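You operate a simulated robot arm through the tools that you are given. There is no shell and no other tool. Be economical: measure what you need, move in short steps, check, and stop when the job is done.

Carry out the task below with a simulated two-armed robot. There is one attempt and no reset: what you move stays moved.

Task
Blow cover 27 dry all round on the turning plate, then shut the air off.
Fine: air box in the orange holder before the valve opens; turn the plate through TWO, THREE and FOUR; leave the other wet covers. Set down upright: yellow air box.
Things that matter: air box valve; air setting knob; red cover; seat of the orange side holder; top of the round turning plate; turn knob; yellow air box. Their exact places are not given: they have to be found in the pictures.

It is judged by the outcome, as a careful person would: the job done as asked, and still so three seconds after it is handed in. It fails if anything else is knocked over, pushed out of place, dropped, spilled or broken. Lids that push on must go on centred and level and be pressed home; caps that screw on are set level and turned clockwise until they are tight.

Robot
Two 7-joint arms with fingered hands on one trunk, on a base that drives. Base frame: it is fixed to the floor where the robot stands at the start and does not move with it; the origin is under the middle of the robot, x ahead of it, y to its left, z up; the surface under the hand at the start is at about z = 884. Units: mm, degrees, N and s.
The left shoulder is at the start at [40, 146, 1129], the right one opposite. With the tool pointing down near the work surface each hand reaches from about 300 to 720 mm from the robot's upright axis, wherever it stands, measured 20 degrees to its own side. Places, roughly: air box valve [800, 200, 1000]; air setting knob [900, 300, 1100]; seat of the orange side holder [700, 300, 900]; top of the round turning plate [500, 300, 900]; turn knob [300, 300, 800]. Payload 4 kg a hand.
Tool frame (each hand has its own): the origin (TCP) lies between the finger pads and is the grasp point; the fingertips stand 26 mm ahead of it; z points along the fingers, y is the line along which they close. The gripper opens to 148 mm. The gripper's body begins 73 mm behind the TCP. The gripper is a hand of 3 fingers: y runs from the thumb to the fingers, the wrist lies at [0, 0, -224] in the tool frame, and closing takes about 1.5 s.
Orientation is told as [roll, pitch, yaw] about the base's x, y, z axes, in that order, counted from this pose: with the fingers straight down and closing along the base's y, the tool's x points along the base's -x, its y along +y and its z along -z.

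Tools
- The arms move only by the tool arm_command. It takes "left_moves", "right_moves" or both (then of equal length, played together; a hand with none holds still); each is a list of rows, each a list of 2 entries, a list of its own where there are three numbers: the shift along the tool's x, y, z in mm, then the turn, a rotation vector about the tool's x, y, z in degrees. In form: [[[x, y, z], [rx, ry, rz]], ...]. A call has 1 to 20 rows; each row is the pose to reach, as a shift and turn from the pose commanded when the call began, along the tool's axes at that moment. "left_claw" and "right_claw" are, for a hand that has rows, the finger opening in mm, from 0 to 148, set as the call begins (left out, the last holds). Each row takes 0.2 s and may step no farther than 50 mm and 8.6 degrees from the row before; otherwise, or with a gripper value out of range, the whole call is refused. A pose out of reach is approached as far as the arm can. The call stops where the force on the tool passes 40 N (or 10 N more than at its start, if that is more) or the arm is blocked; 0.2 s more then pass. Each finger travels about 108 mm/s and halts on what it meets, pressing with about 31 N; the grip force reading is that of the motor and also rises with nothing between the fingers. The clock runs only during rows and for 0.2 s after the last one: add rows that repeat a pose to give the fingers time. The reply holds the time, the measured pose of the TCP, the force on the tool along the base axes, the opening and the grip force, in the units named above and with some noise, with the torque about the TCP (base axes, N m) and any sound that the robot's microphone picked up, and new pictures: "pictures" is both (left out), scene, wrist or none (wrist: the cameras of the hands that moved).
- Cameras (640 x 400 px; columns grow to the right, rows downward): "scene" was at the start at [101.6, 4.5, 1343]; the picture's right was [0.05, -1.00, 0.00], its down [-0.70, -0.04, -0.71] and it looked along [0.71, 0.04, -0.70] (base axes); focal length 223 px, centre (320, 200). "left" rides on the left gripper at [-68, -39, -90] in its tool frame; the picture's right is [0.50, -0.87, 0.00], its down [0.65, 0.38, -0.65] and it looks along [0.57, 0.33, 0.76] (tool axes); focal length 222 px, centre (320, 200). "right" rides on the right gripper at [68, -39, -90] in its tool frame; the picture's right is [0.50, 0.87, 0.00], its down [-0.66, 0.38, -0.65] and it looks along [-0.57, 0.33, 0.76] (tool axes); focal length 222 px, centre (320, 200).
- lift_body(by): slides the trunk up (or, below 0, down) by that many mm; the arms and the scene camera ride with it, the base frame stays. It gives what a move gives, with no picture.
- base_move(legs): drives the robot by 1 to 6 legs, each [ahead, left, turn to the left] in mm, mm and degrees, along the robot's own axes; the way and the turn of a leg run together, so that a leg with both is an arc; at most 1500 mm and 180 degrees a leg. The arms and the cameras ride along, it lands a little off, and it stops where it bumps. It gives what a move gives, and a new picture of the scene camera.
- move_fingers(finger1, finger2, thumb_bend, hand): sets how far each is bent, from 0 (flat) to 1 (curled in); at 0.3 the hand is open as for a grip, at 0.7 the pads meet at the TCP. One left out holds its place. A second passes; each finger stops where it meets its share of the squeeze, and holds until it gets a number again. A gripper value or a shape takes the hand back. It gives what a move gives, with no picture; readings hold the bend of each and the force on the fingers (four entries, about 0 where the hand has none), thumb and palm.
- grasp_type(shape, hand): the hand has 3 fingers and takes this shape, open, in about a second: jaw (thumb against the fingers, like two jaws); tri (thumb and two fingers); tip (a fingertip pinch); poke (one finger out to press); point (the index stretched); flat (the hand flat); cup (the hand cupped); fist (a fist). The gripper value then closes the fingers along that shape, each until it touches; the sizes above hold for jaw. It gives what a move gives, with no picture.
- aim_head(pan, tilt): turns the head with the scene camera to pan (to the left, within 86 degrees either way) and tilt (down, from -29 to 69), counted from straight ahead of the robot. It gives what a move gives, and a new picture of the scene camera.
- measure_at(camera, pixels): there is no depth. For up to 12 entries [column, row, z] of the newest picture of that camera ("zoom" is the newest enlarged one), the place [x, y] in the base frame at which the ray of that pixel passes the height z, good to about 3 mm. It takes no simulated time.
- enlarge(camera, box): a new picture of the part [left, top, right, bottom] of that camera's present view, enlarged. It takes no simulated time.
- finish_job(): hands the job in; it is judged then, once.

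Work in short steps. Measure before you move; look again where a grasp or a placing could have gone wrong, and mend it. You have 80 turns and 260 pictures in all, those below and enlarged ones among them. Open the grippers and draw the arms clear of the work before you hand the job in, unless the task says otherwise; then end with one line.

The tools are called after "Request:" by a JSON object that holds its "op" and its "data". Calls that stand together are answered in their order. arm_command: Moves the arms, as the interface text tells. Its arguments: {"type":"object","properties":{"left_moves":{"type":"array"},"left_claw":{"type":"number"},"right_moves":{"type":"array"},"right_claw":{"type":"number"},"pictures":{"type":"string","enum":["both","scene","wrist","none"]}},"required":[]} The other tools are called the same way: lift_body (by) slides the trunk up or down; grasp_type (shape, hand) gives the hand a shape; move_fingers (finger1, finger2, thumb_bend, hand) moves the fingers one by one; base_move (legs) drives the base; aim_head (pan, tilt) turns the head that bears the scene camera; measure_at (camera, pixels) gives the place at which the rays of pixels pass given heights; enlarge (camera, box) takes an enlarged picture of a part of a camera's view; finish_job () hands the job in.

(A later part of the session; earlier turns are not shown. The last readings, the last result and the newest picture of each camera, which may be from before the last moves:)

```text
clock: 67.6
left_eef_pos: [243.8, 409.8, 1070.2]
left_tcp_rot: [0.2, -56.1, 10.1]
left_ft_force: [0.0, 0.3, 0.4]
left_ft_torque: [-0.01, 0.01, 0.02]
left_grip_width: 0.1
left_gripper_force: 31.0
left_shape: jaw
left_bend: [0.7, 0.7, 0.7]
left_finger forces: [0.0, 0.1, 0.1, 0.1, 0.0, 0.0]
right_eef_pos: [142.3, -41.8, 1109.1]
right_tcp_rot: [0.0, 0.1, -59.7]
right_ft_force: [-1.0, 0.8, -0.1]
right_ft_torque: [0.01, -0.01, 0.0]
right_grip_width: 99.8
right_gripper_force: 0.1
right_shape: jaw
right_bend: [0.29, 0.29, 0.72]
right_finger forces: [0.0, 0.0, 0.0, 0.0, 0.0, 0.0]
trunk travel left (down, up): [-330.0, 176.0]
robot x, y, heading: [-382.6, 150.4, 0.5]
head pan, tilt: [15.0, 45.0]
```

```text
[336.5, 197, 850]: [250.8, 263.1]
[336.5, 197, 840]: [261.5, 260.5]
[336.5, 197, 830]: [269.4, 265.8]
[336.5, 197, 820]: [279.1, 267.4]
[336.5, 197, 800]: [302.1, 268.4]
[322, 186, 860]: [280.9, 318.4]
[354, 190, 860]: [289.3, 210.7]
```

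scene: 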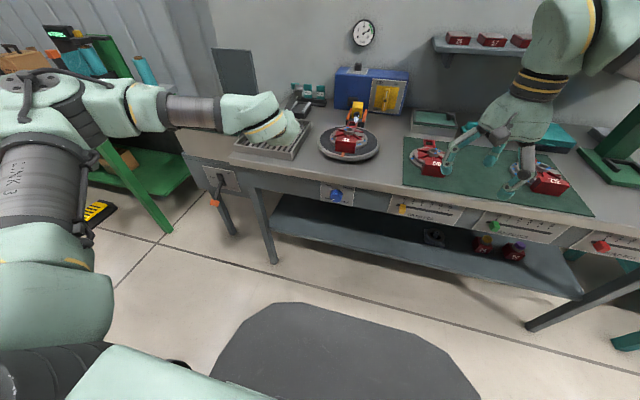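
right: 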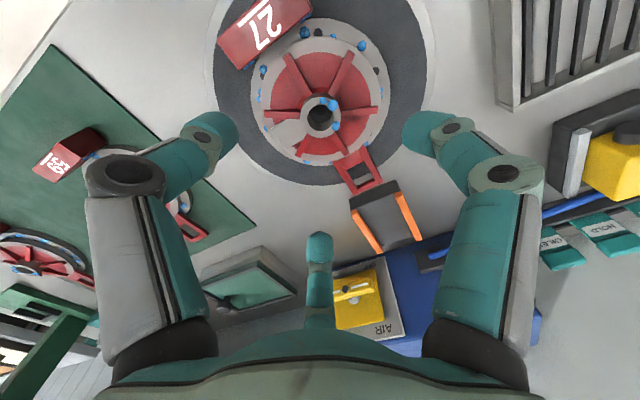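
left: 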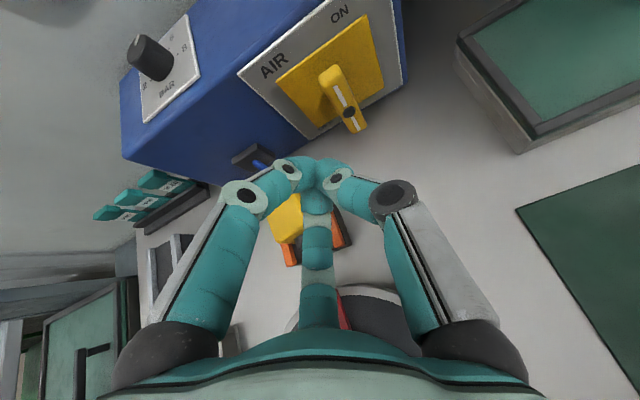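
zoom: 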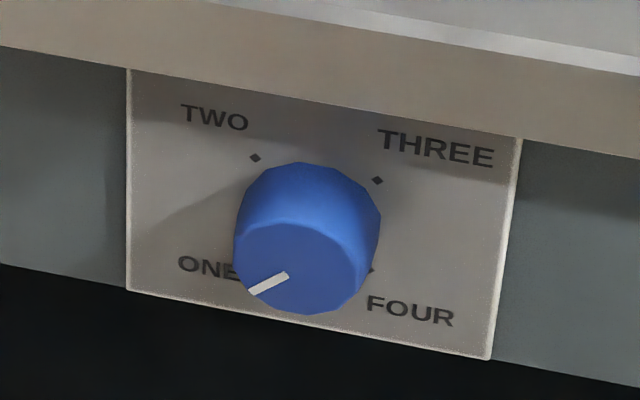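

Intersecting rays from three stances puts the knob at about [330,272,775], ~46 mm wide. I draw the left hand back in front of the table, pointing horizontally (pitch -90°), then lower the trunk 200 mm.

Request:
{"op": "arm_command", "data": {"left_moves": [[[20, -19, -9], [1.7, -5.7, 0.5]], [[41, -39, -19], [3.4, -11.3, 1]], [[61, -58, -28], [5, -17, 1.5]], [[82, -78, -38], [6.8, -22.7, 2]], [[102, -97, -47], [8.4, -28.3, 2.5]], [[123, -116.5, -57], [10.1, -34, 3]], [[123, -116.5, -57], [10.1, -34, 3]]], "left_claw": 90, "pictures": "none"}}

Request:
{"op": "lift_body", "data": {"by": -200}}

Request:
{"op": "aim_head", "data": {"pan": 12, "tilt": 32}}

Request:
{"op": "enlarge", "data": {"camera": "left", "box": [0, 0, 640, 400]}}

```text
clock: 69.4
left_eef_pos: [149.3, 197.9, 1143.0]
left_tcp_rot: [-37.0, -83.1, 44.5]
left_ft_force: [-0.3, 0.4, -0.8]
left_ft_torque: [0.01, 0.02, -0.06]
left_grip_width: 89.9
left_gripper_force: 0.0
left_shape: jaw
left_bend: [0.32, 0.32, 0.7]
left_finger forces: [0.1, 0.0, 0.1, 0.0, 0.1, 0.0]
left hand out of reach, approached as far as the arm can: row 1, 2, 3, 4, 5, 6, 7
right_eef_pos: [141.5, -42.5, 1109.4]
right_tcp_rot: [0.1, 0.2, -59.7]
right_ft_force: [0.3, -0.3, -0.4]
right_ft_torque: [-0.02, 0.03, -0.03]
right_grip_width: 100.0
right_gripper_force: 0.0
right_shape: jaw
right_bend: [0.29, 0.29, 0.72]
right_finger forces: [0.1, 0.1, 0.0, 0.0, 0.1, 0.0]
trunk travel left (down, up): [-330.0, 176.0]
robot x, y, heading: [-383.3, 151.1, 0.4]
head pan, tilt: [15.0, 45.0]
stopped in row 7 (left hand): the arm was blocked; the commanded pose is now the measured one
```

```text
clock: 71.5
left_eef_pos: [147.8, 196.3, 942.9]
left_tcp_rot: [-36.5, -83.1, 44.1]
left_ft_force: [0.4, -0.3, 0.0]
left_ft_torque: [-0.01, 0.01, 0.01]
left_grip_width: 90.2
left_gripper_force: 0.1
left_shape: jaw
left_bend: [0.32, 0.32, 0.7]
left_finger forces: [0.1, 0.0, 0.1, 0.0, 0.0, 0.0]
right_eef_pos: [141.3, -41.2, 910.3]
right_tcp_rot: [0.0, 0.1, -59.6]
right_ft_force: [-0.2, 0.2, -0.8]
right_ft_torque: [0.01, 0.0, 0.0]
right_grip_width: 99.8
right_gripper_force: 0.1
right_shape: jaw
right_bend: [0.29, 0.29, 0.72]
right_finger forces: [0.1, 0.0, 0.1, 0.0, 0.1, 0.1]
trunk travel left (down, up): [-130.0, 376.0]
robot x, y, heading: [-381.5, 152.8, 0.6]
head pan, tilt: [15.0, 45.0]
```

```text
clock: 72.3
left_eef_pos: [149.5, 197.1, 943.1]
left_tcp_rot: [-36.5, -83.1, 44.1]
left_ft_force: [-0.4, 0.6, 0.5]
left_ft_torque: [0.0, 0.02, -0.01]
left_grip_width: 90.0
left_gripper_force: 0.1
left_shape: jaw
left_bend: [0.32, 0.32, 0.7]
left_finger forces: [0.0, 0.0, 0.0, 0.0, 0.1, 0.0]
right_eef_pos: [142.9, -41.7, 910.5]
right_tcp_rot: [-0.1, 0.1, -59.6]
right_ft_force: [-0.4, 0.6, -0.1]
right_ft_torque: [0.0, 0.01, 0.01]
right_grip_width: 99.7
right_gripper_force: 0.1
right_shape: jaw
right_bend: [0.29, 0.29, 0.72]
right_finger forces: [0.1, 0.1, 0.1, 0.1, 0.0, 0.0]
trunk travel left (down, up): [-130.0, 376.0]
robot x, y, heading: [-379.9, 151.2, 0.7]
head pan, tilt: [12.0, 32.0]
```

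scene: 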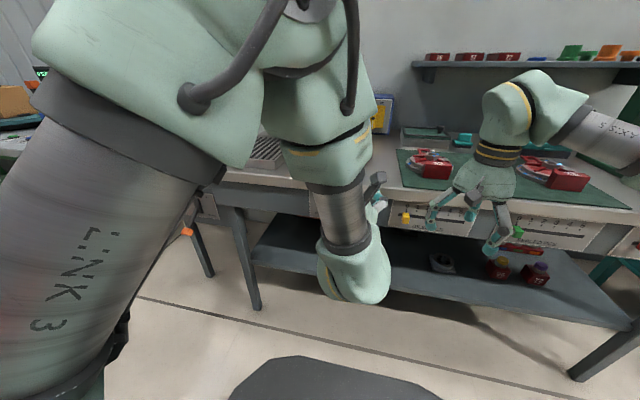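

```text
1.00 times, centred on (320, 200) of left (not enlarged: the box is as wide or as high as the picture)
```

zoom: 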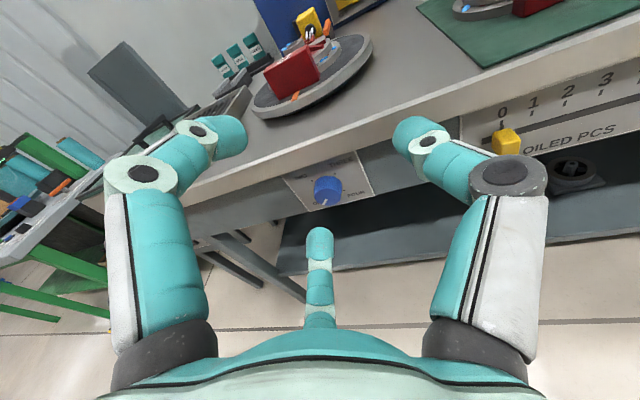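

The arm folded but ended pointing almost at +x, and the knob shows at (327,190) in the left view. I measure the knob ray from here.

Request:
{"op": "measure_at", "data": {"camera": "zoom", "pixels": [[327, 190, 800], [327, 190, 780], [327, 190, 770], [327, 190, 760], [327, 190, 740], [355, 150, 850], [355, 150, 820], [380, 192, 760], [287, 178, 800], [310, 211, 740]]}}

Request:
{"op": "enlarge", "data": {"camera": "left", "box": [270, 140, 390, 220]}}

```text
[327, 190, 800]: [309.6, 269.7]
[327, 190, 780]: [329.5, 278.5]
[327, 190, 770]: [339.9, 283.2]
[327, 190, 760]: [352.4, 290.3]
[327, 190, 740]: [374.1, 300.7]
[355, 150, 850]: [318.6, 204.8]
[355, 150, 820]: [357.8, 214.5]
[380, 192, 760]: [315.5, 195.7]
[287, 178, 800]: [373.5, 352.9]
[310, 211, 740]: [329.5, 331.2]
```

```text
5.00 times, centred on (330, 180) of left
```

zoom: 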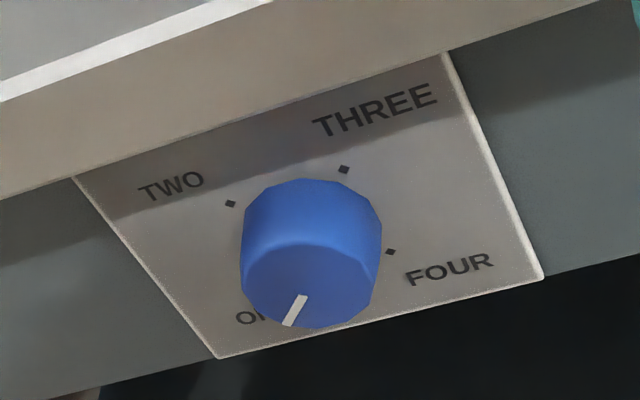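

Both views share a similar slope, so I bring the hand level with the knob (TCP ~[230,272,790], pointing along +x) for a better fix.

Request:
{"op": "arm_command", "data": {"left_moves": [[[28, 15, 15], [1.5, -1, 0]], [[55, 30, 35], [3, -2, 0]], [[83, 44, 58], [4.6, -3, 0]], [[111, 59, 80], [6.2, -4, 0]], [[138.6, 74, 104.4], [7.7, -5, 0]], [[138.6, 74, 104.4], [7.7, -5, 0]]]}}

Request:
{"op": "enlarge", "data": {"camera": "left", "box": [200, 100, 440, 260]}}

```text
clock: 73.9
left_eef_pos: [179.3, 172.4, 939.9]
left_tcp_rot: [-62.7, -80.4, 70.2]
left_ft_force: [-0.1, 0.4, 1.5]
left_ft_torque: [-0.01, 0.0, -0.03]
left_grip_width: 89.9
left_gripper_force: 0.1
left_shape: jaw
left_bend: [0.32, 0.32, 0.7]
left_finger forces: [0.1, 0.0, 0.0, 0.0, 0.0, 0.0]
left hand out of reach, approached as far as the arm can: row 1, 2, 3, 4, 5, 6
right_eef_pos: [142.7, -41.0, 909.3]
right_tcp_rot: [0.0, 0.1, -59.7]
right_ft_force: [0.2, -0.7, -0.9]
right_ft_torque: [-0.02, -0.06, 0.01]
right_grip_width: 99.7
right_gripper_force: 0.1
right_shape: jaw
right_bend: [0.29, 0.29, 0.72]
right_finger forces: [0.0, 0.0, 0.0, 0.0, 0.1, 0.1]
trunk travel left (down, up): [-130.0, 376.0]
robot x, y, heading: [-383.0, 146.5, 0.4]
head pan, tilt: [12.0, 32.0]
stopped in row 6 (left hand): the arm was blocked; the commanded pose is now the measured one
```

scene: 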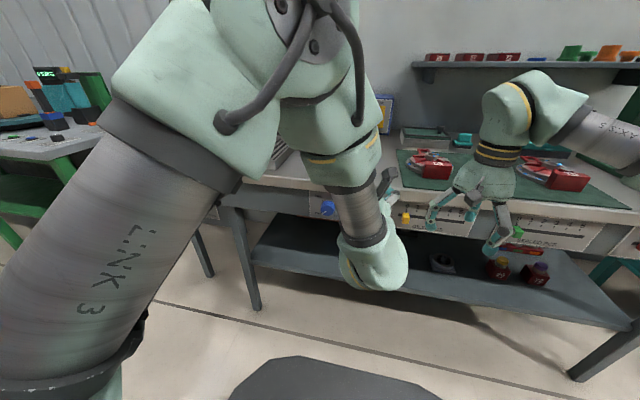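
left: 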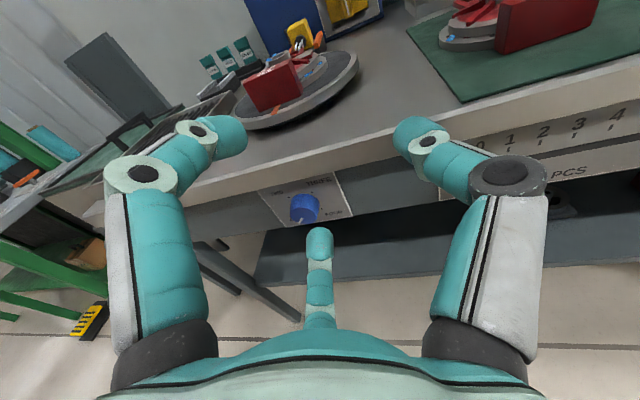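

```text
2.50 times, centred on (320, 180) of left
```

zoom: 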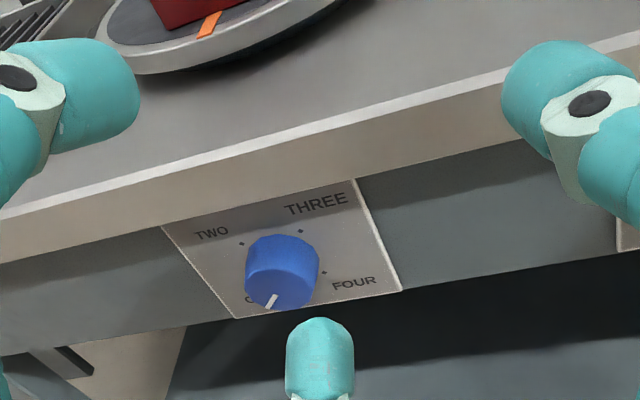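

The arm is folded against a limit. I lower the trunk the remaining 125 mm and back off 130 mm so the arm can stretch out horizontally at knob height.

Request:
{"op": "base_move", "data": {"legs": [[-130, 0, 0]]}}

Request:
{"op": "lift_body", "data": {"by": -125}}

Request:
{"op": "arm_command", "data": {"left_moves": [[[0, 20, 30], [0, 0, 0]], [[0, 40, 60], [0, 0, 0]], [[0, 60, 90], [0, 0, 0]], [[0, 80, 120], [0, 0, 0]], [[0, 80, 120], [0, 0, 0]]]}}

```text
clock: 75.2
left_eef_pos: [50.6, 170.6, 939.4]
left_tcp_rot: [-63.1, -80.4, 70.5]
left_ft_force: [-1.1, 0.1, 0.2]
left_ft_torque: [-0.01, -0.03, 0.02]
left_grip_width: 89.7
left_gripper_force: 0.0
left_shape: jaw
left_bend: [0.32, 0.32, 0.7]
left_finger forces: [0.1, 0.1, 0.0, 0.0, 0.0, 0.1]
right_eef_pos: [12.4, -42.8, 910.8]
right_tcp_rot: [0.0, 0.0, -59.7]
right_ft_force: [0.4, 0.1, 0.4]
right_ft_torque: [0.0, -0.02, -0.02]
right_grip_width: 99.9
right_gripper_force: 0.0
right_shape: jaw
right_bend: [0.29, 0.29, 0.72]
right_finger forces: [0.0, 0.1, 0.0, 0.0, 0.0, 0.1]
trunk travel left (down, up): [-130.0, 376.0]
robot x, y, heading: [-509.0, 150.3, 0.5]
head pan, tilt: [12.0, 32.0]
```

scene: 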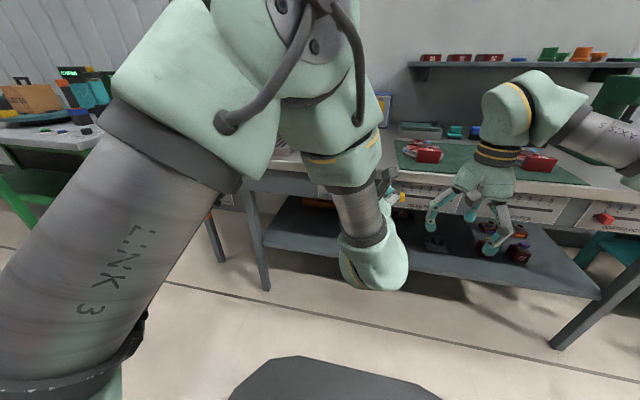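

```text
clock: 76.7
left_eef_pos: [51.0, 171.0, 815.8]
left_tcp_rot: [-63.0, -80.4, 70.6]
left_ft_force: [0.2, -0.5, 0.3]
left_ft_torque: [-0.01, -0.01, 0.0]
left_grip_width: 89.9
left_gripper_force: 0.1
left_shape: jaw
left_bend: [0.32, 0.32, 0.7]
left_finger forces: [0.1, 0.1, 0.1, 0.0, 0.0, 0.0]
right_eef_pos: [13.2, -43.1, 786.4]
right_tcp_rot: [0.0, 0.0, -59.6]
right_ft_force: [0.9, 0.1, -0.4]
right_ft_torque: [-0.01, 0.02, 0.01]
right_grip_width: 99.5
right_gripper_force: 0.0
right_shape: jaw
right_bend: [0.29, 0.29, 0.72]
right_finger forces: [0.0, 0.0, 0.0, 0.0, 0.0, 0.0]
trunk travel left (down, up): [-5.0, 501.0]
robot x, y, heading: [-506.8, 147.2, 0.5]
head pan, tilt: [12.0, 32.0]
```

```text
clock: 77.9
left_eef_pos: [171.7, 210.4, 846.0]
left_tcp_rot: [-51.5, -79.4, 60.7]
left_ft_force: [0.3, -0.7, 0.3]
left_ft_torque: [0.01, -0.02, -0.02]
left_grip_width: 89.7
left_gripper_force: 0.0
left_shape: jaw
left_bend: [0.32, 0.32, 0.7]
left_finger forces: [0.0, 0.0, 0.1, 0.1, 0.1, 0.0]
left hand out of reach, approached as far as the arm can: row 1, 2, 3, 4, 5
right_eef_pos: [13.4, -43.3, 784.9]
right_tcp_rot: [0.0, 0.1, -59.7]
right_ft_force: [-1.6, 0.1, 0.0]
right_ft_torque: [-0.02, 0.02, -0.02]
right_grip_width: 99.6
right_gripper_force: 0.0
right_shape: jaw
right_bend: [0.29, 0.29, 0.72]
right_finger forces: [0.0, 0.1, 0.0, 0.0, 0.1, 0.0]
trunk travel left (down, up): [-5.0, 501.0]
robot x, y, heading: [-507.8, 147.2, 0.6]
head pan, tilt: [12.0, 32.0]
```

scene: 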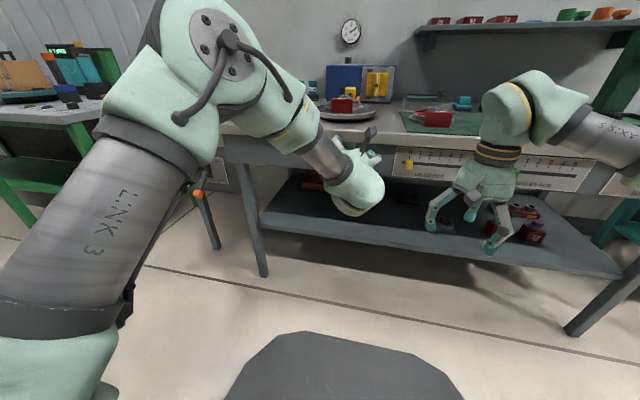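
left: 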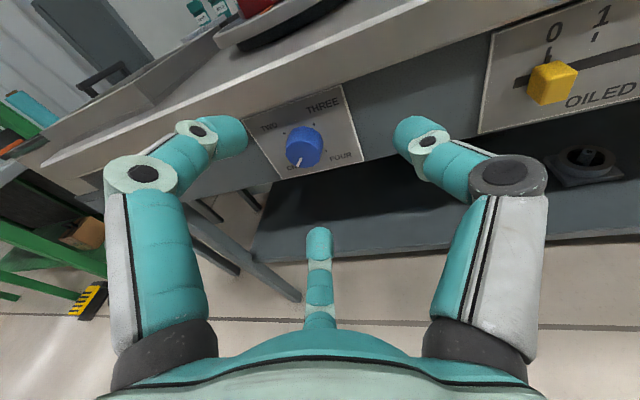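

Stretching out works. I continue toward [270,272,795], correcting the yaw.

Request:
{"op": "arm_command", "data": {"left_moves": [[[0, 13, 28], [2.1, 0.3, 0.2]], [[8, 26, 56], [4.2, 0.6, 0.5]], [[20, 39, 84], [6.4, 0.9, 0.7]], [[31, 51.5, 111], [8.5, 1.2, 1]], [[31, 51.5, 111], [8.5, 1.2, 1]]], "pictures": "wrist"}}

Request:
{"op": "enlarge", "data": {"camera": "left", "box": [220, 60, 460, 220]}}

```text
clock: 79.1
left_eef_pos: [284.6, 224.0, 855.0]
left_tcp_rot: [-51.7, -79.5, 54.0]
left_ft_force: [-0.2, -0.6, 0.1]
left_ft_torque: [0.02, 0.01, 0.02]
left_grip_width: 89.9
left_gripper_force: 0.0
left_shape: jaw
left_bend: [0.32, 0.32, 0.7]
left_finger forces: [0.1, 0.0, 0.1, 0.0, 0.0, 0.1]
left hand out of reach, approached as far as the arm can: row 1, 2, 3, 4, 5
right_eef_pos: [14.0, -43.7, 786.5]
right_tcp_rot: [0.0, 0.1, -59.7]
right_ft_force: [1.0, 0.1, 0.1]
right_ft_torque: [-0.01, 0.0, 0.01]
right_grip_width: 99.8
right_gripper_force: 0.1
right_shape: jaw
right_bend: [0.29, 0.29, 0.72]
right_finger forces: [0.0, 0.1, 0.0, 0.1, 0.0, 0.1]
trunk travel left (down, up): [-5.0, 501.0]
robot x, y, heading: [-512.0, 148.7, 0.5]
head pan, tilt: [12.0, 32.0]
```

left: 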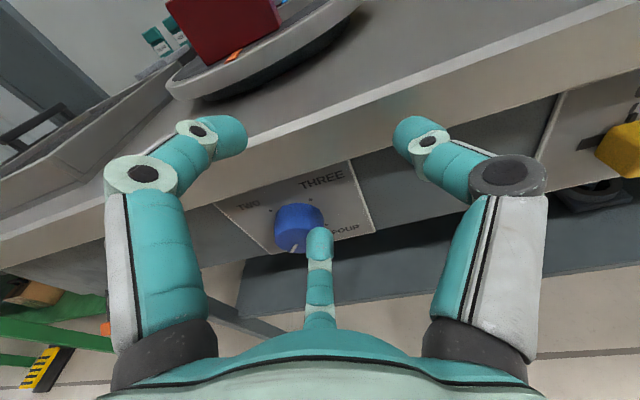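

```text
2.50 times, centred on (340, 140) of left
```

zoom: 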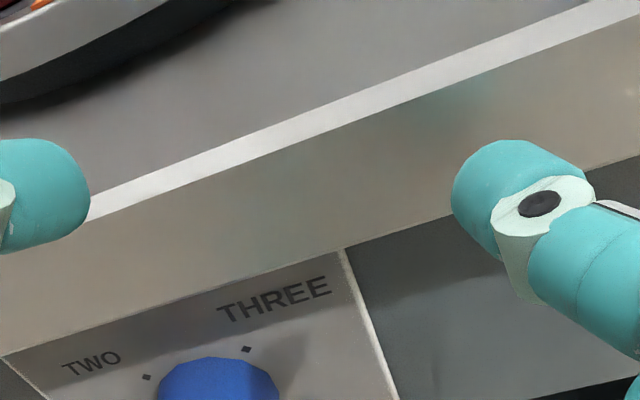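

The wrist apparently can't flex upward past the forearm, so I need the arm nearly straight. I back off 140 mm more, stretch the arm forward at knob height, and later drive the hand onto the knob.

Request:
{"op": "base_move", "data": {"legs": [[-140, 0, 0]]}}

Request:
{"op": "arm_command", "data": {"left_moves": [[[5, 14, 35], [0, 0, 0]], [[18, 28, 65], [0, 0, 0]], [[35, 42, 88], [0, 0, 0]], [[51, 53, 88.6], [0, 0, 0]], [[51, 53, 88.6], [0, 0, 0]]]}}

```text
clock: 80.4
left_eef_pos: [143.7, 223.2, 855.7]
left_tcp_rot: [-52.2, -79.6, 54.5]
left_ft_force: [-1.4, 1.1, 0.3]
left_ft_torque: [0.03, 0.02, -0.02]
left_grip_width: 90.0
left_gripper_force: 0.1
left_shape: jaw
left_bend: [0.32, 0.32, 0.7]
left_finger forces: [0.0, 0.0, 0.0, 0.0, 0.0, 0.1]
right_eef_pos: [-126.0, -45.0, 785.8]
right_tcp_rot: [0.0, 0.1, -59.7]
right_ft_force: [-0.2, 0.0, -0.4]
right_ft_torque: [-0.01, 0.01, -0.01]
right_grip_width: 100.0
right_gripper_force: 0.0
right_shape: jaw
right_bend: [0.29, 0.29, 0.72]
right_finger forces: [0.1, 0.0, 0.1, 0.0, 0.0, 0.1]
trunk travel left (down, up): [-5.0, 501.0]
robot x, y, heading: [-648.5, 148.4, 0.2]
head pan, tilt: [12.0, 32.0]
```

scene: 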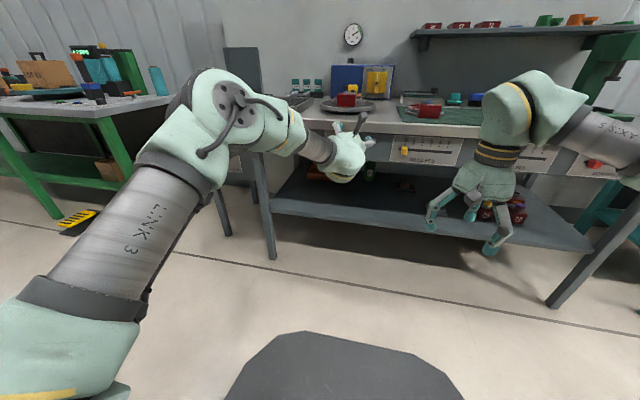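

```text
clock: 81.6
left_eef_pos: [226.1, 272.9, 787.0]
left_tcp_rot: [-51.8, -79.4, 54.1]
left_ft_force: [-1.0, -0.7, -0.4]
left_ft_torque: [0.0, 0.01, 0.0]
left_grip_width: 89.8
left_gripper_force: 0.0
left_shape: jaw
left_bend: [0.32, 0.32, 0.7]
left_finger forces: [0.1, 0.1, 0.0, 0.0, 0.0, 0.1]
right_eef_pos: [-124.7, -44.2, 784.0]
right_tcp_rot: [-0.1, 0.2, -59.8]
right_ft_force: [0.3, -0.3, 0.4]
right_ft_torque: [0.03, -0.01, -0.01]
right_grip_width: 99.8
right_gripper_force: 0.0
right_shape: jaw
right_bend: [0.29, 0.29, 0.72]
right_finger forces: [0.0, 0.0, 0.1, 0.0, 0.0, 0.0]
trunk travel left (down, up): [-5.0, 501.0]
robot x, y, heading: [-648.0, 144.6, 0.4]
head pan, tilt: [12.0, 32.0]
```

scene: 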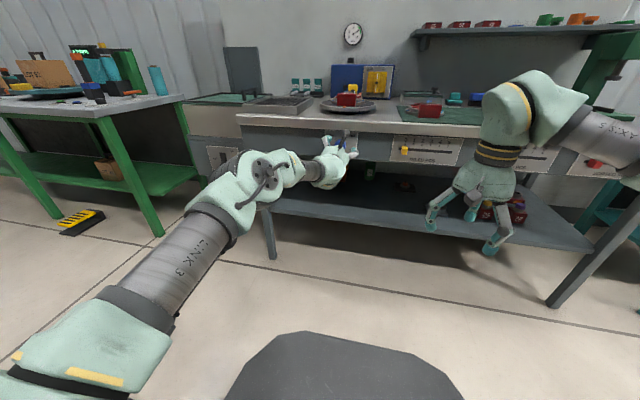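
left: 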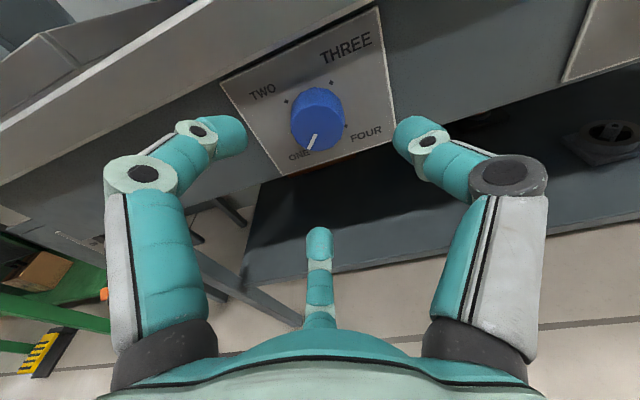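

The knob lies straight ahead along the tool axis, face ≈96 mm beyond the TCP (≈[321,276,776]). I lower 10 mm, pre-turn the hand -40°, narrow to 78, then drive ahead 95 mm onto the knob.

Request:
{"op": "arm_command", "data": {"left_moves": [[[3, 0, 0], [0, 0, -8]], [[5, 1, 0], [0, 0, -16]], [[7, 2, 0], [0, 0, -24]], [[9, 3, 0], [0, 0, -32]], [[10, 4, 0], [0, 0, -40]], [[10, 4, 0], [0, 0, -40]]], "left_claw": 78, "pictures": "wrist"}}

Request:
{"op": "base_move", "data": {"legs": [[60, 0, 0]]}}

Request:
{"op": "enlarge", "data": {"camera": "left", "box": [0, 0, 640, 400]}}

```text
clock: 83.0
left_eef_pos: [226.1, 273.2, 777.1]
left_tcp_rot: [-80.6, -41.3, 86.0]
left_ft_force: [0.3, 0.0, 0.0]
left_ft_torque: [-0.03, 0.01, -0.04]
left_grip_width: 78.6
left_gripper_force: 0.1
left_shape: jaw
left_bend: [0.35, 0.35, 0.7]
left_finger forces: [0.0, 0.0, 0.0, 0.0, 0.0, 0.1]
right_eef_pos: [-124.6, -44.3, 786.3]
right_tcp_rot: [0.0, 0.1, -59.7]
right_ft_force: [0.3, 0.3, 0.6]
right_ft_torque: [0.0, -0.03, -0.05]
right_grip_width: 99.6
right_gripper_force: 0.1
right_shape: jaw
right_bend: [0.29, 0.29, 0.72]
right_finger forces: [0.1, 0.1, 0.1, 0.1, 0.1, 0.0]
trunk travel left (down, up): [-5.0, 501.0]
robot x, y, heading: [-648.4, 142.8, 0.4]
head pan, tilt: [12.0, 32.0]
```

left: 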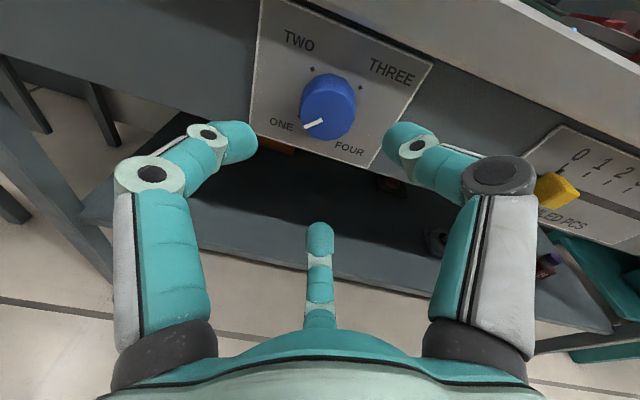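

```text
clock: 84.0
left_eef_pos: [287.4, 273.4, 775.3]
left_tcp_rot: [-80.6, -41.5, 85.8]
left_ft_force: [-0.1, -0.1, 0.0]
left_ft_torque: [-0.03, -0.02, -0.01]
left_grip_width: 78.7
left_gripper_force: 0.1
left_shape: jaw
left_bend: [0.35, 0.35, 0.7]
left_finger forces: [0.0, 0.0, 0.1, 0.1, 0.0, 0.0]
right_eef_pos: [-65.2, -45.5, 785.1]
right_tcp_rot: [-0.1, 0.2, -59.8]
right_ft_force: [0.3, -0.2, 0.1]
right_ft_torque: [-0.04, 0.04, 0.0]
right_grip_width: 99.6
right_gripper_force: 0.0
right_shape: jaw
right_bend: [0.29, 0.29, 0.72]
right_finger forces: [0.0, 0.0, 0.1, 0.0, 0.0, 0.0]
trunk travel left (down, up): [-5.0, 501.0]
robot x, y, heading: [-591.7, 146.2, 0.8]
head pan, tilt: [12.0, 32.0]
```

scene: 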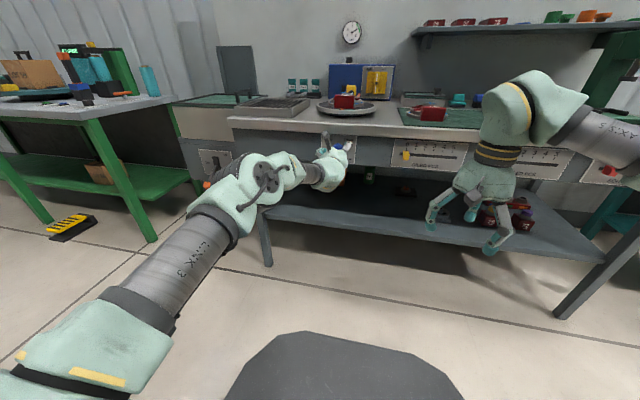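

```text
1.00 times, centred on (320, 200) of left (not enlarged: the box is as wide or as high as the picture)
```

zoom: 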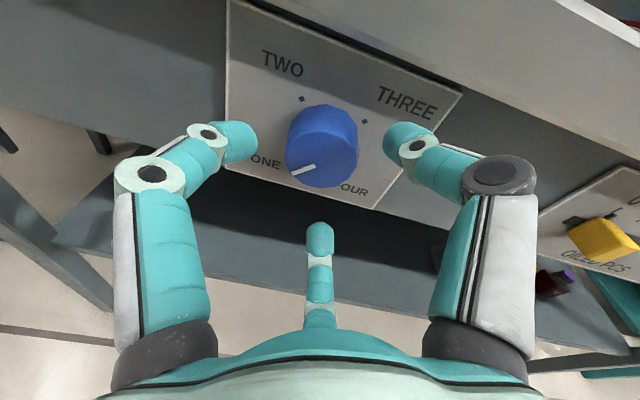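

Knob centre is nearly on the axis. I shift 4 mm down and drive 36 mm ahead so the fingers surround it, then check.

Request:
{"op": "arm_command", "data": {"left_moves": [[[2.4, 3.4, 0], [0, 0, 0]], [[2.4, 3.4, 0], [0, 0, 0]]], "pictures": "none"}}

Request:
{"op": "base_move", "data": {"legs": [[36, 0, 0]]}}

Request:
{"op": "enlarge", "data": {"camera": "left", "box": [0, 0, 640, 400]}}

```text
clock: 84.6
left_eef_pos: [285.4, 272.5, 773.8]
left_tcp_rot: [-80.4, -41.5, 85.8]
left_ft_force: [0.0, 1.0, 0.0]
left_ft_torque: [-0.01, 0.02, 0.0]
left_grip_width: 78.4
left_gripper_force: 0.1
left_shape: jaw
left_bend: [0.35, 0.35, 0.7]
left_finger forces: [0.0, 0.1, 0.1, 0.1, 0.0, 0.0]
right_eef_pos: [-65.2, -44.9, 787.1]
right_tcp_rot: [0.1, 0.1, -59.8]
right_ft_force: [-1.0, 0.1, 0.1]
right_ft_torque: [0.01, -0.02, 0.0]
right_grip_width: 99.6
right_gripper_force: 0.1
right_shape: jaw
right_bend: [0.29, 0.29, 0.72]
right_finger forces: [0.1, 0.0, 0.0, 0.0, 0.0, 0.1]
trunk travel left (down, up): [-5.0, 501.0]
robot x, y, heading: [-586.4, 147.6, 0.4]
head pan, tilt: [12.0, 32.0]
```

```text
clock: 85.5
left_eef_pos: [312.3, 269.6, 776.6]
left_tcp_rot: [-80.7, -41.5, 85.5]
left_ft_force: [-23.3, 1.8, 2.5]
left_ft_torque: [-0.11, -0.77, -0.47]
left_grip_width: 74.3
left_gripper_force: 0.0
left_shape: jaw
left_bend: [0.35, 0.35, 0.74]
left_finger forces: [0.0, 0.2, 0.1, 0.0, 22.8, 0.0]
right_eef_pos: [-37.8, -44.2, 786.1]
right_tcp_rot: [0.0, 0.1, -59.7]
right_ft_force: [-0.1, 0.1, 1.1]
right_ft_torque: [-0.01, 0.0, 0.02]
right_grip_width: 99.8
right_gripper_force: 0.1
right_shape: jaw
right_bend: [0.29, 0.29, 0.72]
right_finger forces: [0.0, 0.1, 0.1, 0.1, 0.0, 0.0]
trunk travel left (down, up): [-5.0, 501.0]
robot x, y, heading: [-556.0, 152.3, 0.5]
head pan, tilt: [12.0, 32.0]
stopped in leg 1: the force on the tool passed its limit at 90 N (the readings are from after the stop); the commanded pose is now the measured one
```

scene: 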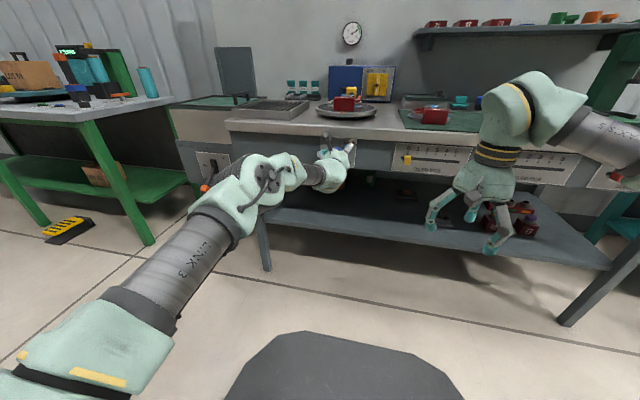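

```text
1.00 times, centred on (320, 200) of left (not enlarged: the box is as wide or as high as the picture)
```

zoom: 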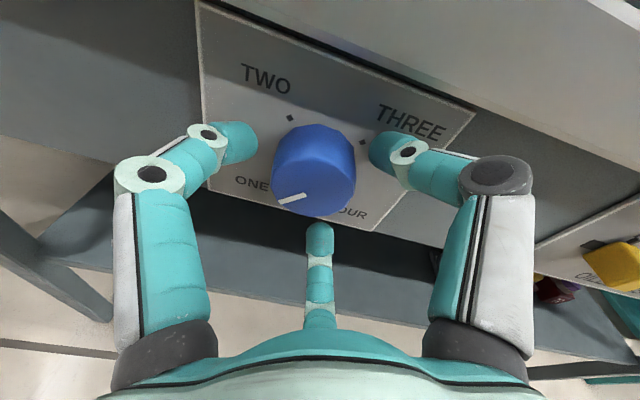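

The thumb tip touches the panel (-23 N). I ease back 4 mm and close on the knob.

Request:
{"op": "arm_command", "data": {"left_moves": [[[0, 0, -5], [0, 0, 0]], [[-1, 2, -5], [0, 0, 0]]], "pictures": "none"}}

Request:
{"op": "arm_command", "data": {"left_moves": [[[0, 0, 0], [0, 0, 0]], [[0, 0, 0], [0, 0, 0]], [[0, 0, 0], [0, 0, 0]], [[0, 0, 0], [0, 0, 0]], [[0, 0, 0], [0, 0, 0]], [[0, 0, 0], [0, 0, 0]]], "left_claw": 20, "pictures": "wrist"}}

```text
clock: 86.1
left_eef_pos: [309.1, 271.9, 775.5]
left_tcp_rot: [-79.7, -41.5, 85.3]
left_ft_force: [-7.8, 3.2, -0.5]
left_ft_torque: [-0.08, -0.23, -0.1]
left_grip_width: 74.1
left_gripper_force: 0.0
left_shape: jaw
left_bend: [0.35, 0.35, 0.72]
left_finger forces: [0.0, 0.0, 0.1, 0.1, 8.1, 0.1]
right_eef_pos: [-36.6, -44.8, 785.4]
right_tcp_rot: [-0.1, 0.1, -59.6]
right_ft_force: [0.2, 0.4, -0.4]
right_ft_torque: [-0.01, 0.02, 0.0]
right_grip_width: 99.6
right_gripper_force: 0.0
right_shape: jaw
right_bend: [0.29, 0.29, 0.72]
right_finger forces: [0.1, 0.1, 0.0, 0.0, 0.0, 0.1]
trunk travel left (down, up): [-5.0, 501.0]
robot x, y, heading: [-556.4, 149.9, 0.3]
head pan, tilt: [12.0, 32.0]
```

```text
clock: 87.5
left_eef_pos: [309.2, 269.9, 774.8]
left_tcp_rot: [-79.6, -41.5, 85.2]
left_ft_force: [2.2, -2.1, 3.1]
left_ft_torque: [0.03, -0.21, -0.14]
left_grip_width: 41.0
left_gripper_force: 30.5
left_shape: jaw
left_bend: [0.77, 0.75, 0.7]
left_finger forces: [27.4, 25.9, 0.1, 0.0, 29.4, 0.0]
right_eef_pos: [-36.6, -44.4, 783.5]
right_tcp_rot: [-0.1, 0.2, -59.7]
right_ft_force: [-0.3, 0.0, -0.1]
right_ft_torque: [0.02, -0.01, 0.01]
right_grip_width: 99.8
right_gripper_force: 0.0
right_shape: jaw
right_bend: [0.29, 0.29, 0.72]
right_finger forces: [0.1, 0.0, 0.0, 0.0, 0.0, 0.0]
trunk travel left (down, up): [-5.0, 501.0]
robot x, y, heading: [-556.4, 146.7, 0.1]
head pan, tilt: [12.0, 32.0]
```

left: 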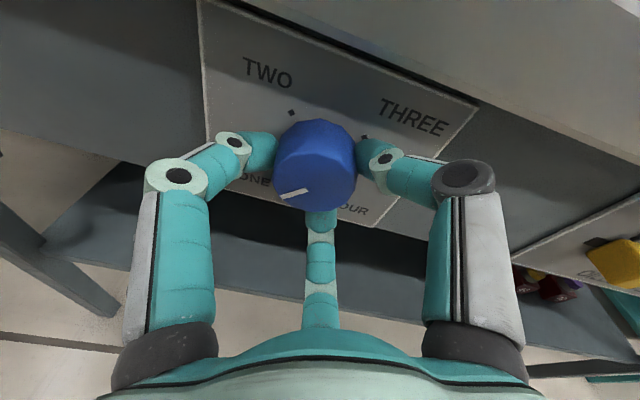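

Firm grip on the knob (≈27 N each). Ticks are 90° apart, so I turn +90° clockwise about the knob axis to TWO, slowly.

Request:
{"op": "arm_command", "data": {"left_moves": [[[0, 0, 0], [-0.25, -0.53, 5]], [[0, 0, 0], [-0.5, -1.06, 9.9]], [[0, 0, 0], [-0.77, -1.6, 14.9]], [[0, 0, 0], [-1, -2.1, 19.9]], [[0, 0, 0], [-1.3, -2.65, 24.8]], [[0, 0, 0], [-1.5, -3.2, 29.8]], [[0, 0, 0], [-1.8, -3.7, 34.8]], [[0, 0, 0], [-2, -4.2, 39.7]], [[0, 0, 0], [-2.3, -4.8, 44.7]], [[0, 0, 0], [-2.55, -5.3, 49.7]], [[0, 0, 0], [-2.8, -5.8, 54.6]], [[0, 0, 0], [-3, -6.4, 59.6]], [[0, 0, 0], [-3.3, -6.9, 64.6]], [[0, 0, 0], [-3.6, -7.4, 69.5]], [[0, 0, 0], [-3.8, -7.95, 74.5]], [[0, 0, 0], [-4.1, -8.5, 79.5]], [[0, 0, 0], [-4.3, -9, 84.4]], [[0, 0, 0], [-4.6, -9.5, 89.4]], [[0, 0, 0], [-4.6, -9.5, 89.4]]]}}

Request:
{"op": "enlarge", "data": {"camera": "scene", "box": [290, 70, 400, 170]}}

```text
clock: 89.7
left_eef_pos: [313.5, 270.5, 774.3]
left_tcp_rot: [-20.9, -85.6, 27.2]
left_ft_force: [-26.2, 4.5, 1.5]
left_ft_torque: [-0.11, -0.01, 0.06]
left_grip_width: 42.9
left_gripper_force: 31.0
left_shape: jaw
left_bend: [0.78, 0.76, 0.72]
left_finger forces: [31.2, 31.8, 0.1, 0.1, 39.7, 0.1]
left hand out of reach, approached as far as the arm can: row 6, 7, 8, 9, 10
right_eef_pos: [-38.1, -41.7, 786.4]
right_tcp_rot: [-0.1, 0.0, -59.5]
right_ft_force: [-0.4, -0.3, -0.4]
right_ft_torque: [0.03, -0.02, 0.01]
right_grip_width: 99.7
right_gripper_force: 0.0
right_shape: jaw
right_bend: [0.29, 0.29, 0.72]
right_finger forces: [0.0, 0.0, 0.0, 0.1, 0.0, 0.1]
trunk travel left (down, up): [-5.0, 501.0]
robot x, y, heading: [-559.1, 148.7, 0.5]
head pan, tilt: [12.0, 32.0]
stopped in row 10 (left hand): the force on the tool passed its limit at 43 N (the readings are from after the stop); the commanded pose is now the measured one
```

scene: 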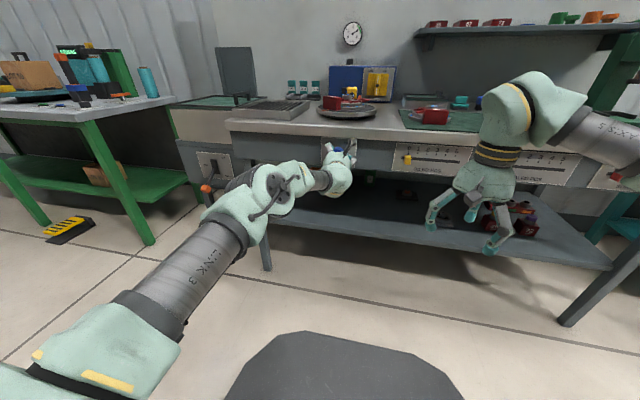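
left: 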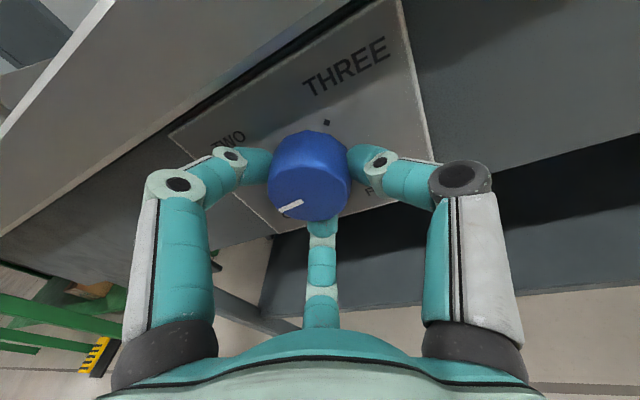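

```text
4.00 times, centred on (345, 120) of scene
```

zoom: 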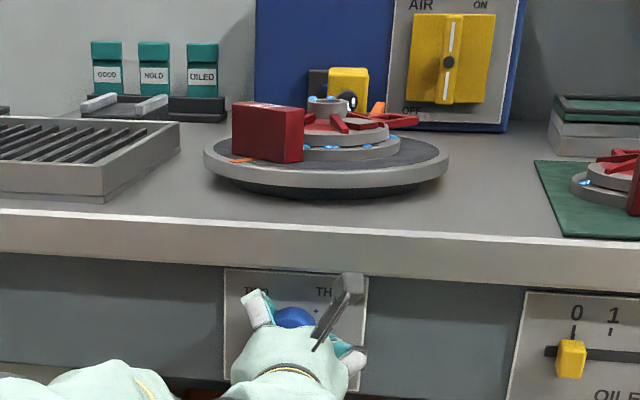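

The plate follows the knob (≈45° so far); the hand crept into the panel. I pull back 5 mm and continue the rest with pure wrist roll.

Request:
{"op": "arm_command", "data": {"left_moves": [[[0.3, 0.5, -5], [0, 0, 0]], [[0.3, 0.5, -5], [0, 0, 5]], [[0.3, 0.5, -5], [0, 0, 10]], [[0.3, 0.5, -5], [0, 0, 15]], [[0.3, 0.5, -5], [0, 0, 20]], [[0.3, 0.5, -5], [0, 0, 25]], [[0.3, 0.5, -5], [0, 0, 30]], [[0.3, 0.5, -5], [0, 0, 35]], [[0.3, 0.5, -5], [0, 0, 40]], [[0.3, 0.5, -5], [0, 0, 44]], [[0.3, 0.5, -5], [0, 0, 44]]]}}

Request:
{"op": "enlarge", "data": {"camera": "scene", "box": [290, 70, 400, 170]}}

```text
clock: 92.0
left_eef_pos: [311.1, 272.7, 775.6]
left_tcp_rot: [83.8, -47.5, -78.9]
left_ft_force: [-6.4, 18.9, 4.8]
left_ft_torque: [-0.05, -0.3, 0.62]
left_grip_width: 39.2
left_gripper_force: 31.3
left_shape: jaw
left_bend: [0.78, 0.75, 0.71]
left_finger forces: [30.2, 34.8, 0.0, 0.1, 20.9, 0.0]
right_eef_pos: [-36.6, -42.5, 787.1]
right_tcp_rot: [0.0, -0.1, -59.8]
right_ft_force: [0.3, 0.1, 0.0]
right_ft_torque: [0.03, 0.03, -0.01]
right_grip_width: 100.0
right_gripper_force: 0.1
right_shape: jaw
right_bend: [0.29, 0.29, 0.72]
right_finger forces: [0.1, 0.0, 0.1, 0.1, 0.0, 0.0]
trunk travel left (down, up): [-5.0, 501.0]
robot x, y, heading: [-555.6, 141.9, 0.6]
head pan, tilt: [12.0, 32.0]
```

scene: 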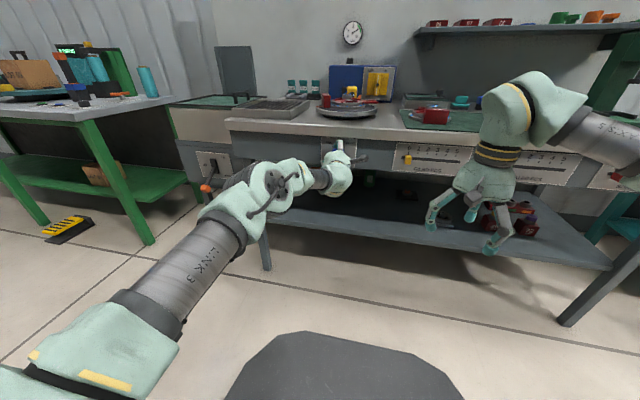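
left: 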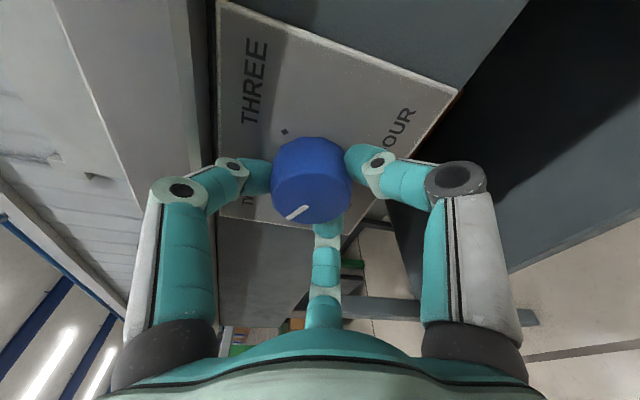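

```text
4.00 times, centred on (345, 120) of scene
```

zoom: 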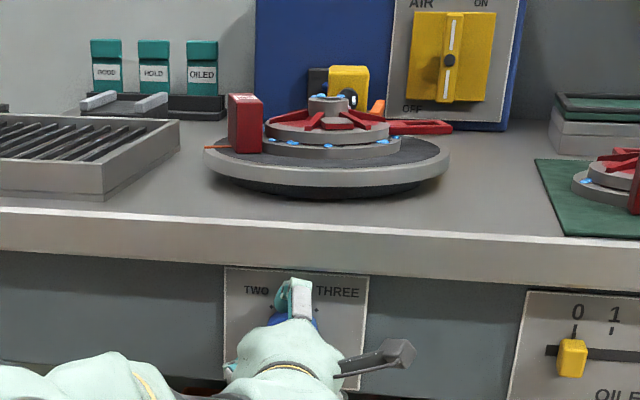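

Plate is now at TWO (block facing left). I open to 64, roll the hand back -88° around the knob, and regrip — this gives dwell time as well.

Request:
{"op": "arm_command", "data": {"left_moves": [[[0, 0, 0], [0, 0, 0]], [[0, 0, -1], [0, 0, 0]], [[0, 0, -1], [0, 0, -8]], [[0, 0, -1], [0, 0, -16]], [[0, 0, -1], [0, 0, -24]], [[0, 0, -1], [0, 0, -32]], [[0, 0, -1], [0, 0, -40]], [[0, 0, -1], [0, 0, -48]], [[0, 0, -1], [0, 0, -56]], [[0, 0, -1], [0, 0, -64]], [[0, 0, -1], [0, 0, -72]], [[0, 0, -1], [0, 0, -80]], [[0, 0, -1], [0, 0, -88]], [[0, 0, -1], [0, 0, -88]]], "left_claw": 64, "pictures": "wrist"}}

Request:
{"op": "enlarge", "data": {"camera": "scene", "box": [290, 70, 400, 170]}}

```text
clock: 95.0
left_eef_pos: [312.5, 268.8, 775.9]
left_tcp_rot: [-84.0, -44.2, 92.2]
left_ft_force: [-15.8, -2.7, -2.4]
left_ft_torque: [0.13, -0.34, -0.37]
left_grip_width: 61.7
left_gripper_force: 0.0
left_shape: jaw
left_bend: [0.39, 0.77, 0.73]
left_finger forces: [0.1, 0.1, 0.1, 0.0, 15.8, 0.0]
left hand out of reach, approached as far as the arm can: row 2, 3, 4, 5, 6, 7, 9, 10, 11, 12, 13, 14
right_eef_pos: [-36.1, -44.1, 786.4]
right_tcp_rot: [-0.1, 0.1, -59.7]
right_ft_force: [-0.8, -0.5, -0.9]
right_ft_torque: [-0.01, 0.03, -0.01]
right_grip_width: 99.7
right_gripper_force: 0.0
right_shape: jaw
right_bend: [0.29, 0.29, 0.72]
right_finger forces: [0.0, 0.0, 0.0, 0.1, 0.0, 0.0]
trunk travel left (down, up): [-5.0, 501.0]
robot x, y, heading: [-559.9, 148.3, 0.6]
head pan, tilt: [12.0, 32.0]
```

left: 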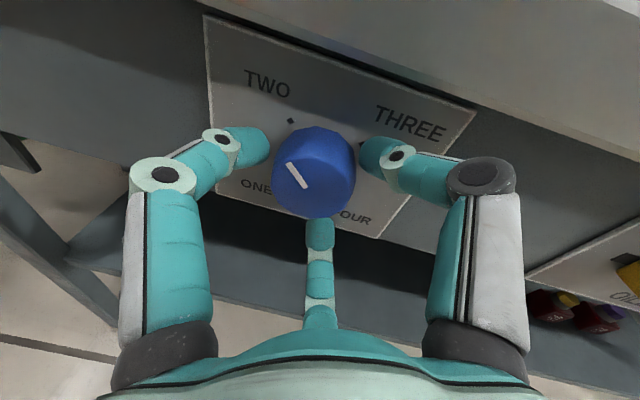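

```text
4.00 times, centred on (345, 120) of scene
```

zoom: 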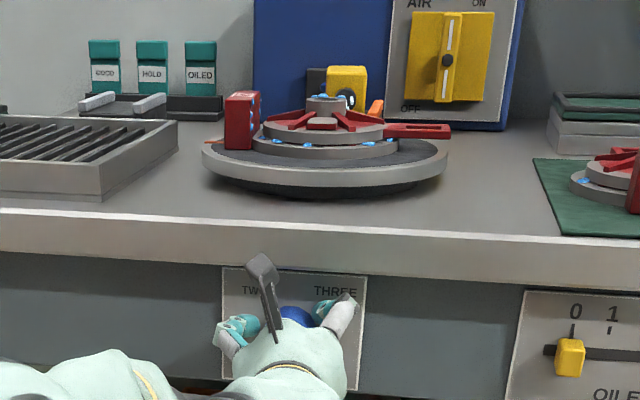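

Pointer now points to TWO and the plate stayed. I close again.

Request:
{"op": "arm_command", "data": {"left_moves": [[[0, 0, -3], [0, 0, 0]], [[0, 0, -3], [0, 0, 0]], [[0, 0, -3], [0, 0, 0]], [[0, 0, -3], [0, 0, 0]], [[0, 0, -3], [0, 0, 0]], [[0, 0, -3], [0, 0, 0]]], "left_claw": 20, "pictures": "none"}}

Request:
{"op": "arm_command", "data": {"left_moves": [[[0, 0, 0], [0, 0, 5]], [[0, 0, 0], [0, 0, 10]], [[0, 0, 0], [0, 0, 15]], [[0, 0, 0], [0, 0, 20]], [[0, 0, 0], [0, 0, 25]], [[0, 0, 0], [0, 0, 30]], [[0, 0, 0], [0, 0, 35]], [[0, 0, 0], [0, 0, 40]], [[0, 0, 0], [0, 0, 45]], [[0, 0, 0], [0, 0, 50]], [[0, 0, 0], [0, 0, 55]], [[0, 0, 0], [0, 0, 60]], [[0, 0, 0], [0, 0, 65]], [[0, 0, 0], [0, 0, 70]], [[0, 0, 0], [0, 0, 75]], [[0, 0, 0], [0, 0, 80]], [[0, 0, 0], [0, 0, 85]], [[0, 0, 0], [0, 0, 90]], [[0, 0, 0], [0, 0, 90]]]}}

Request:
{"op": "enlarge", "data": {"camera": "scene", "box": [290, 70, 400, 170]}}

```text
clock: 96.5
left_eef_pos: [312.0, 268.2, 777.8]
left_tcp_rot: [-84.0, -44.4, 92.2]
left_ft_force: [-0.9, 4.7, 9.4]
left_ft_torque: [-0.05, -0.41, -0.1]
left_grip_width: 41.3
left_gripper_force: 31.3
left_shape: jaw
left_bend: [0.46, 0.76, 0.71]
left_finger forces: [30.6, 24.0, 0.1, 0.1, 35.4, 0.1]
right_eef_pos: [-36.5, -43.5, 785.4]
right_tcp_rot: [-0.1, 0.1, -59.8]
right_ft_force: [0.5, 0.6, 0.4]
right_ft_torque: [0.0, 0.0, 0.04]
right_grip_width: 99.7
right_gripper_force: 0.0
right_shape: jaw
right_bend: [0.29, 0.29, 0.72]
right_finger forces: [0.1, 0.1, 0.0, 0.0, 0.0, 0.0]
trunk travel left (down, up): [-5.0, 501.0]
robot x, y, heading: [-557.4, 149.4, 0.6]
head pan, tilt: [12.0, 32.0]
```

```text
clock: 100.5
left_eef_pos: [310.3, 269.9, 776.4]
left_tcp_rot: [83.8, -45.5, -79.3]
left_ft_force: [6.1, 15.6, 8.2]
left_ft_torque: [0.0, -0.7, 0.22]
left_grip_width: 38.8
left_gripper_force: 30.9
left_shape: jaw
left_bend: [0.78, 0.75, 0.71]
left_finger forces: [32.2, 31.3, 0.0, 0.1, 19.0, 0.0]
right_eef_pos: [-35.9, -42.2, 784.6]
right_tcp_rot: [-0.1, 0.1, -59.7]
right_ft_force: [0.4, 0.6, 1.0]
right_ft_torque: [0.01, -0.03, -0.03]
right_grip_width: 99.6
right_gripper_force: 0.0
right_shape: jaw
right_bend: [0.29, 0.29, 0.72]
right_finger forces: [0.1, 0.0, 0.0, 0.0, 0.1, 0.1]
trunk travel left (down, up): [-5.0, 501.0]
robot x, y, heading: [-559.3, 146.5, 0.6]
head pan, tilt: [12.0, 32.0]
```

scene: 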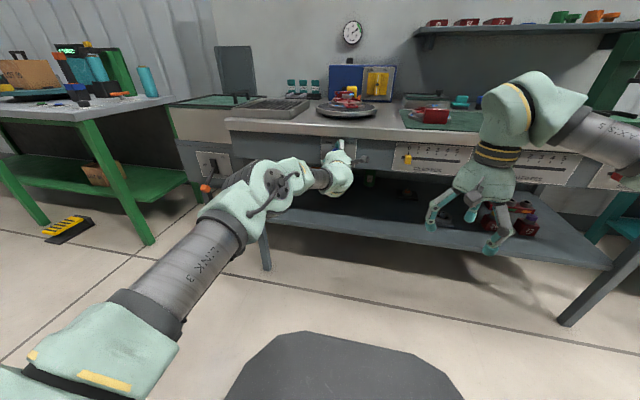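
left: 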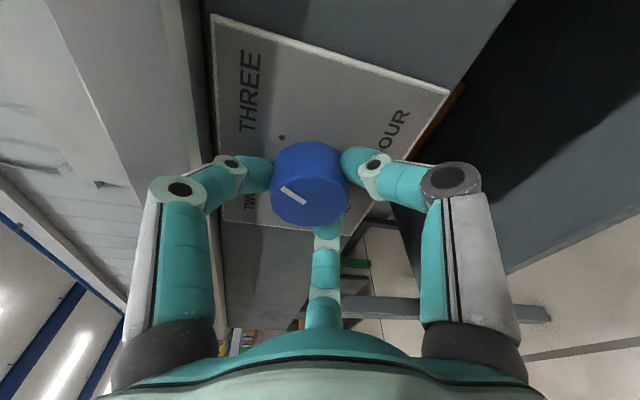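

```text
4.00 times, centred on (345, 120) of scene
```

zoom: 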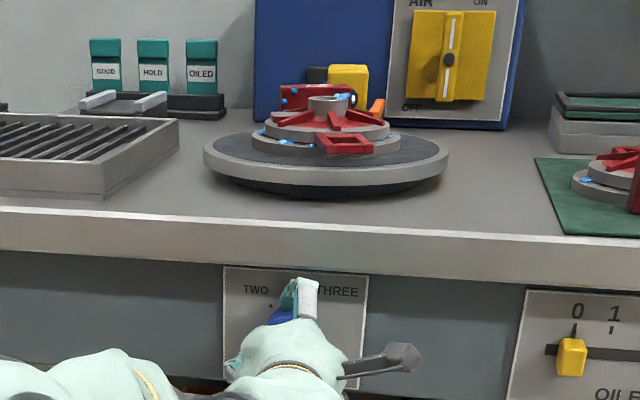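

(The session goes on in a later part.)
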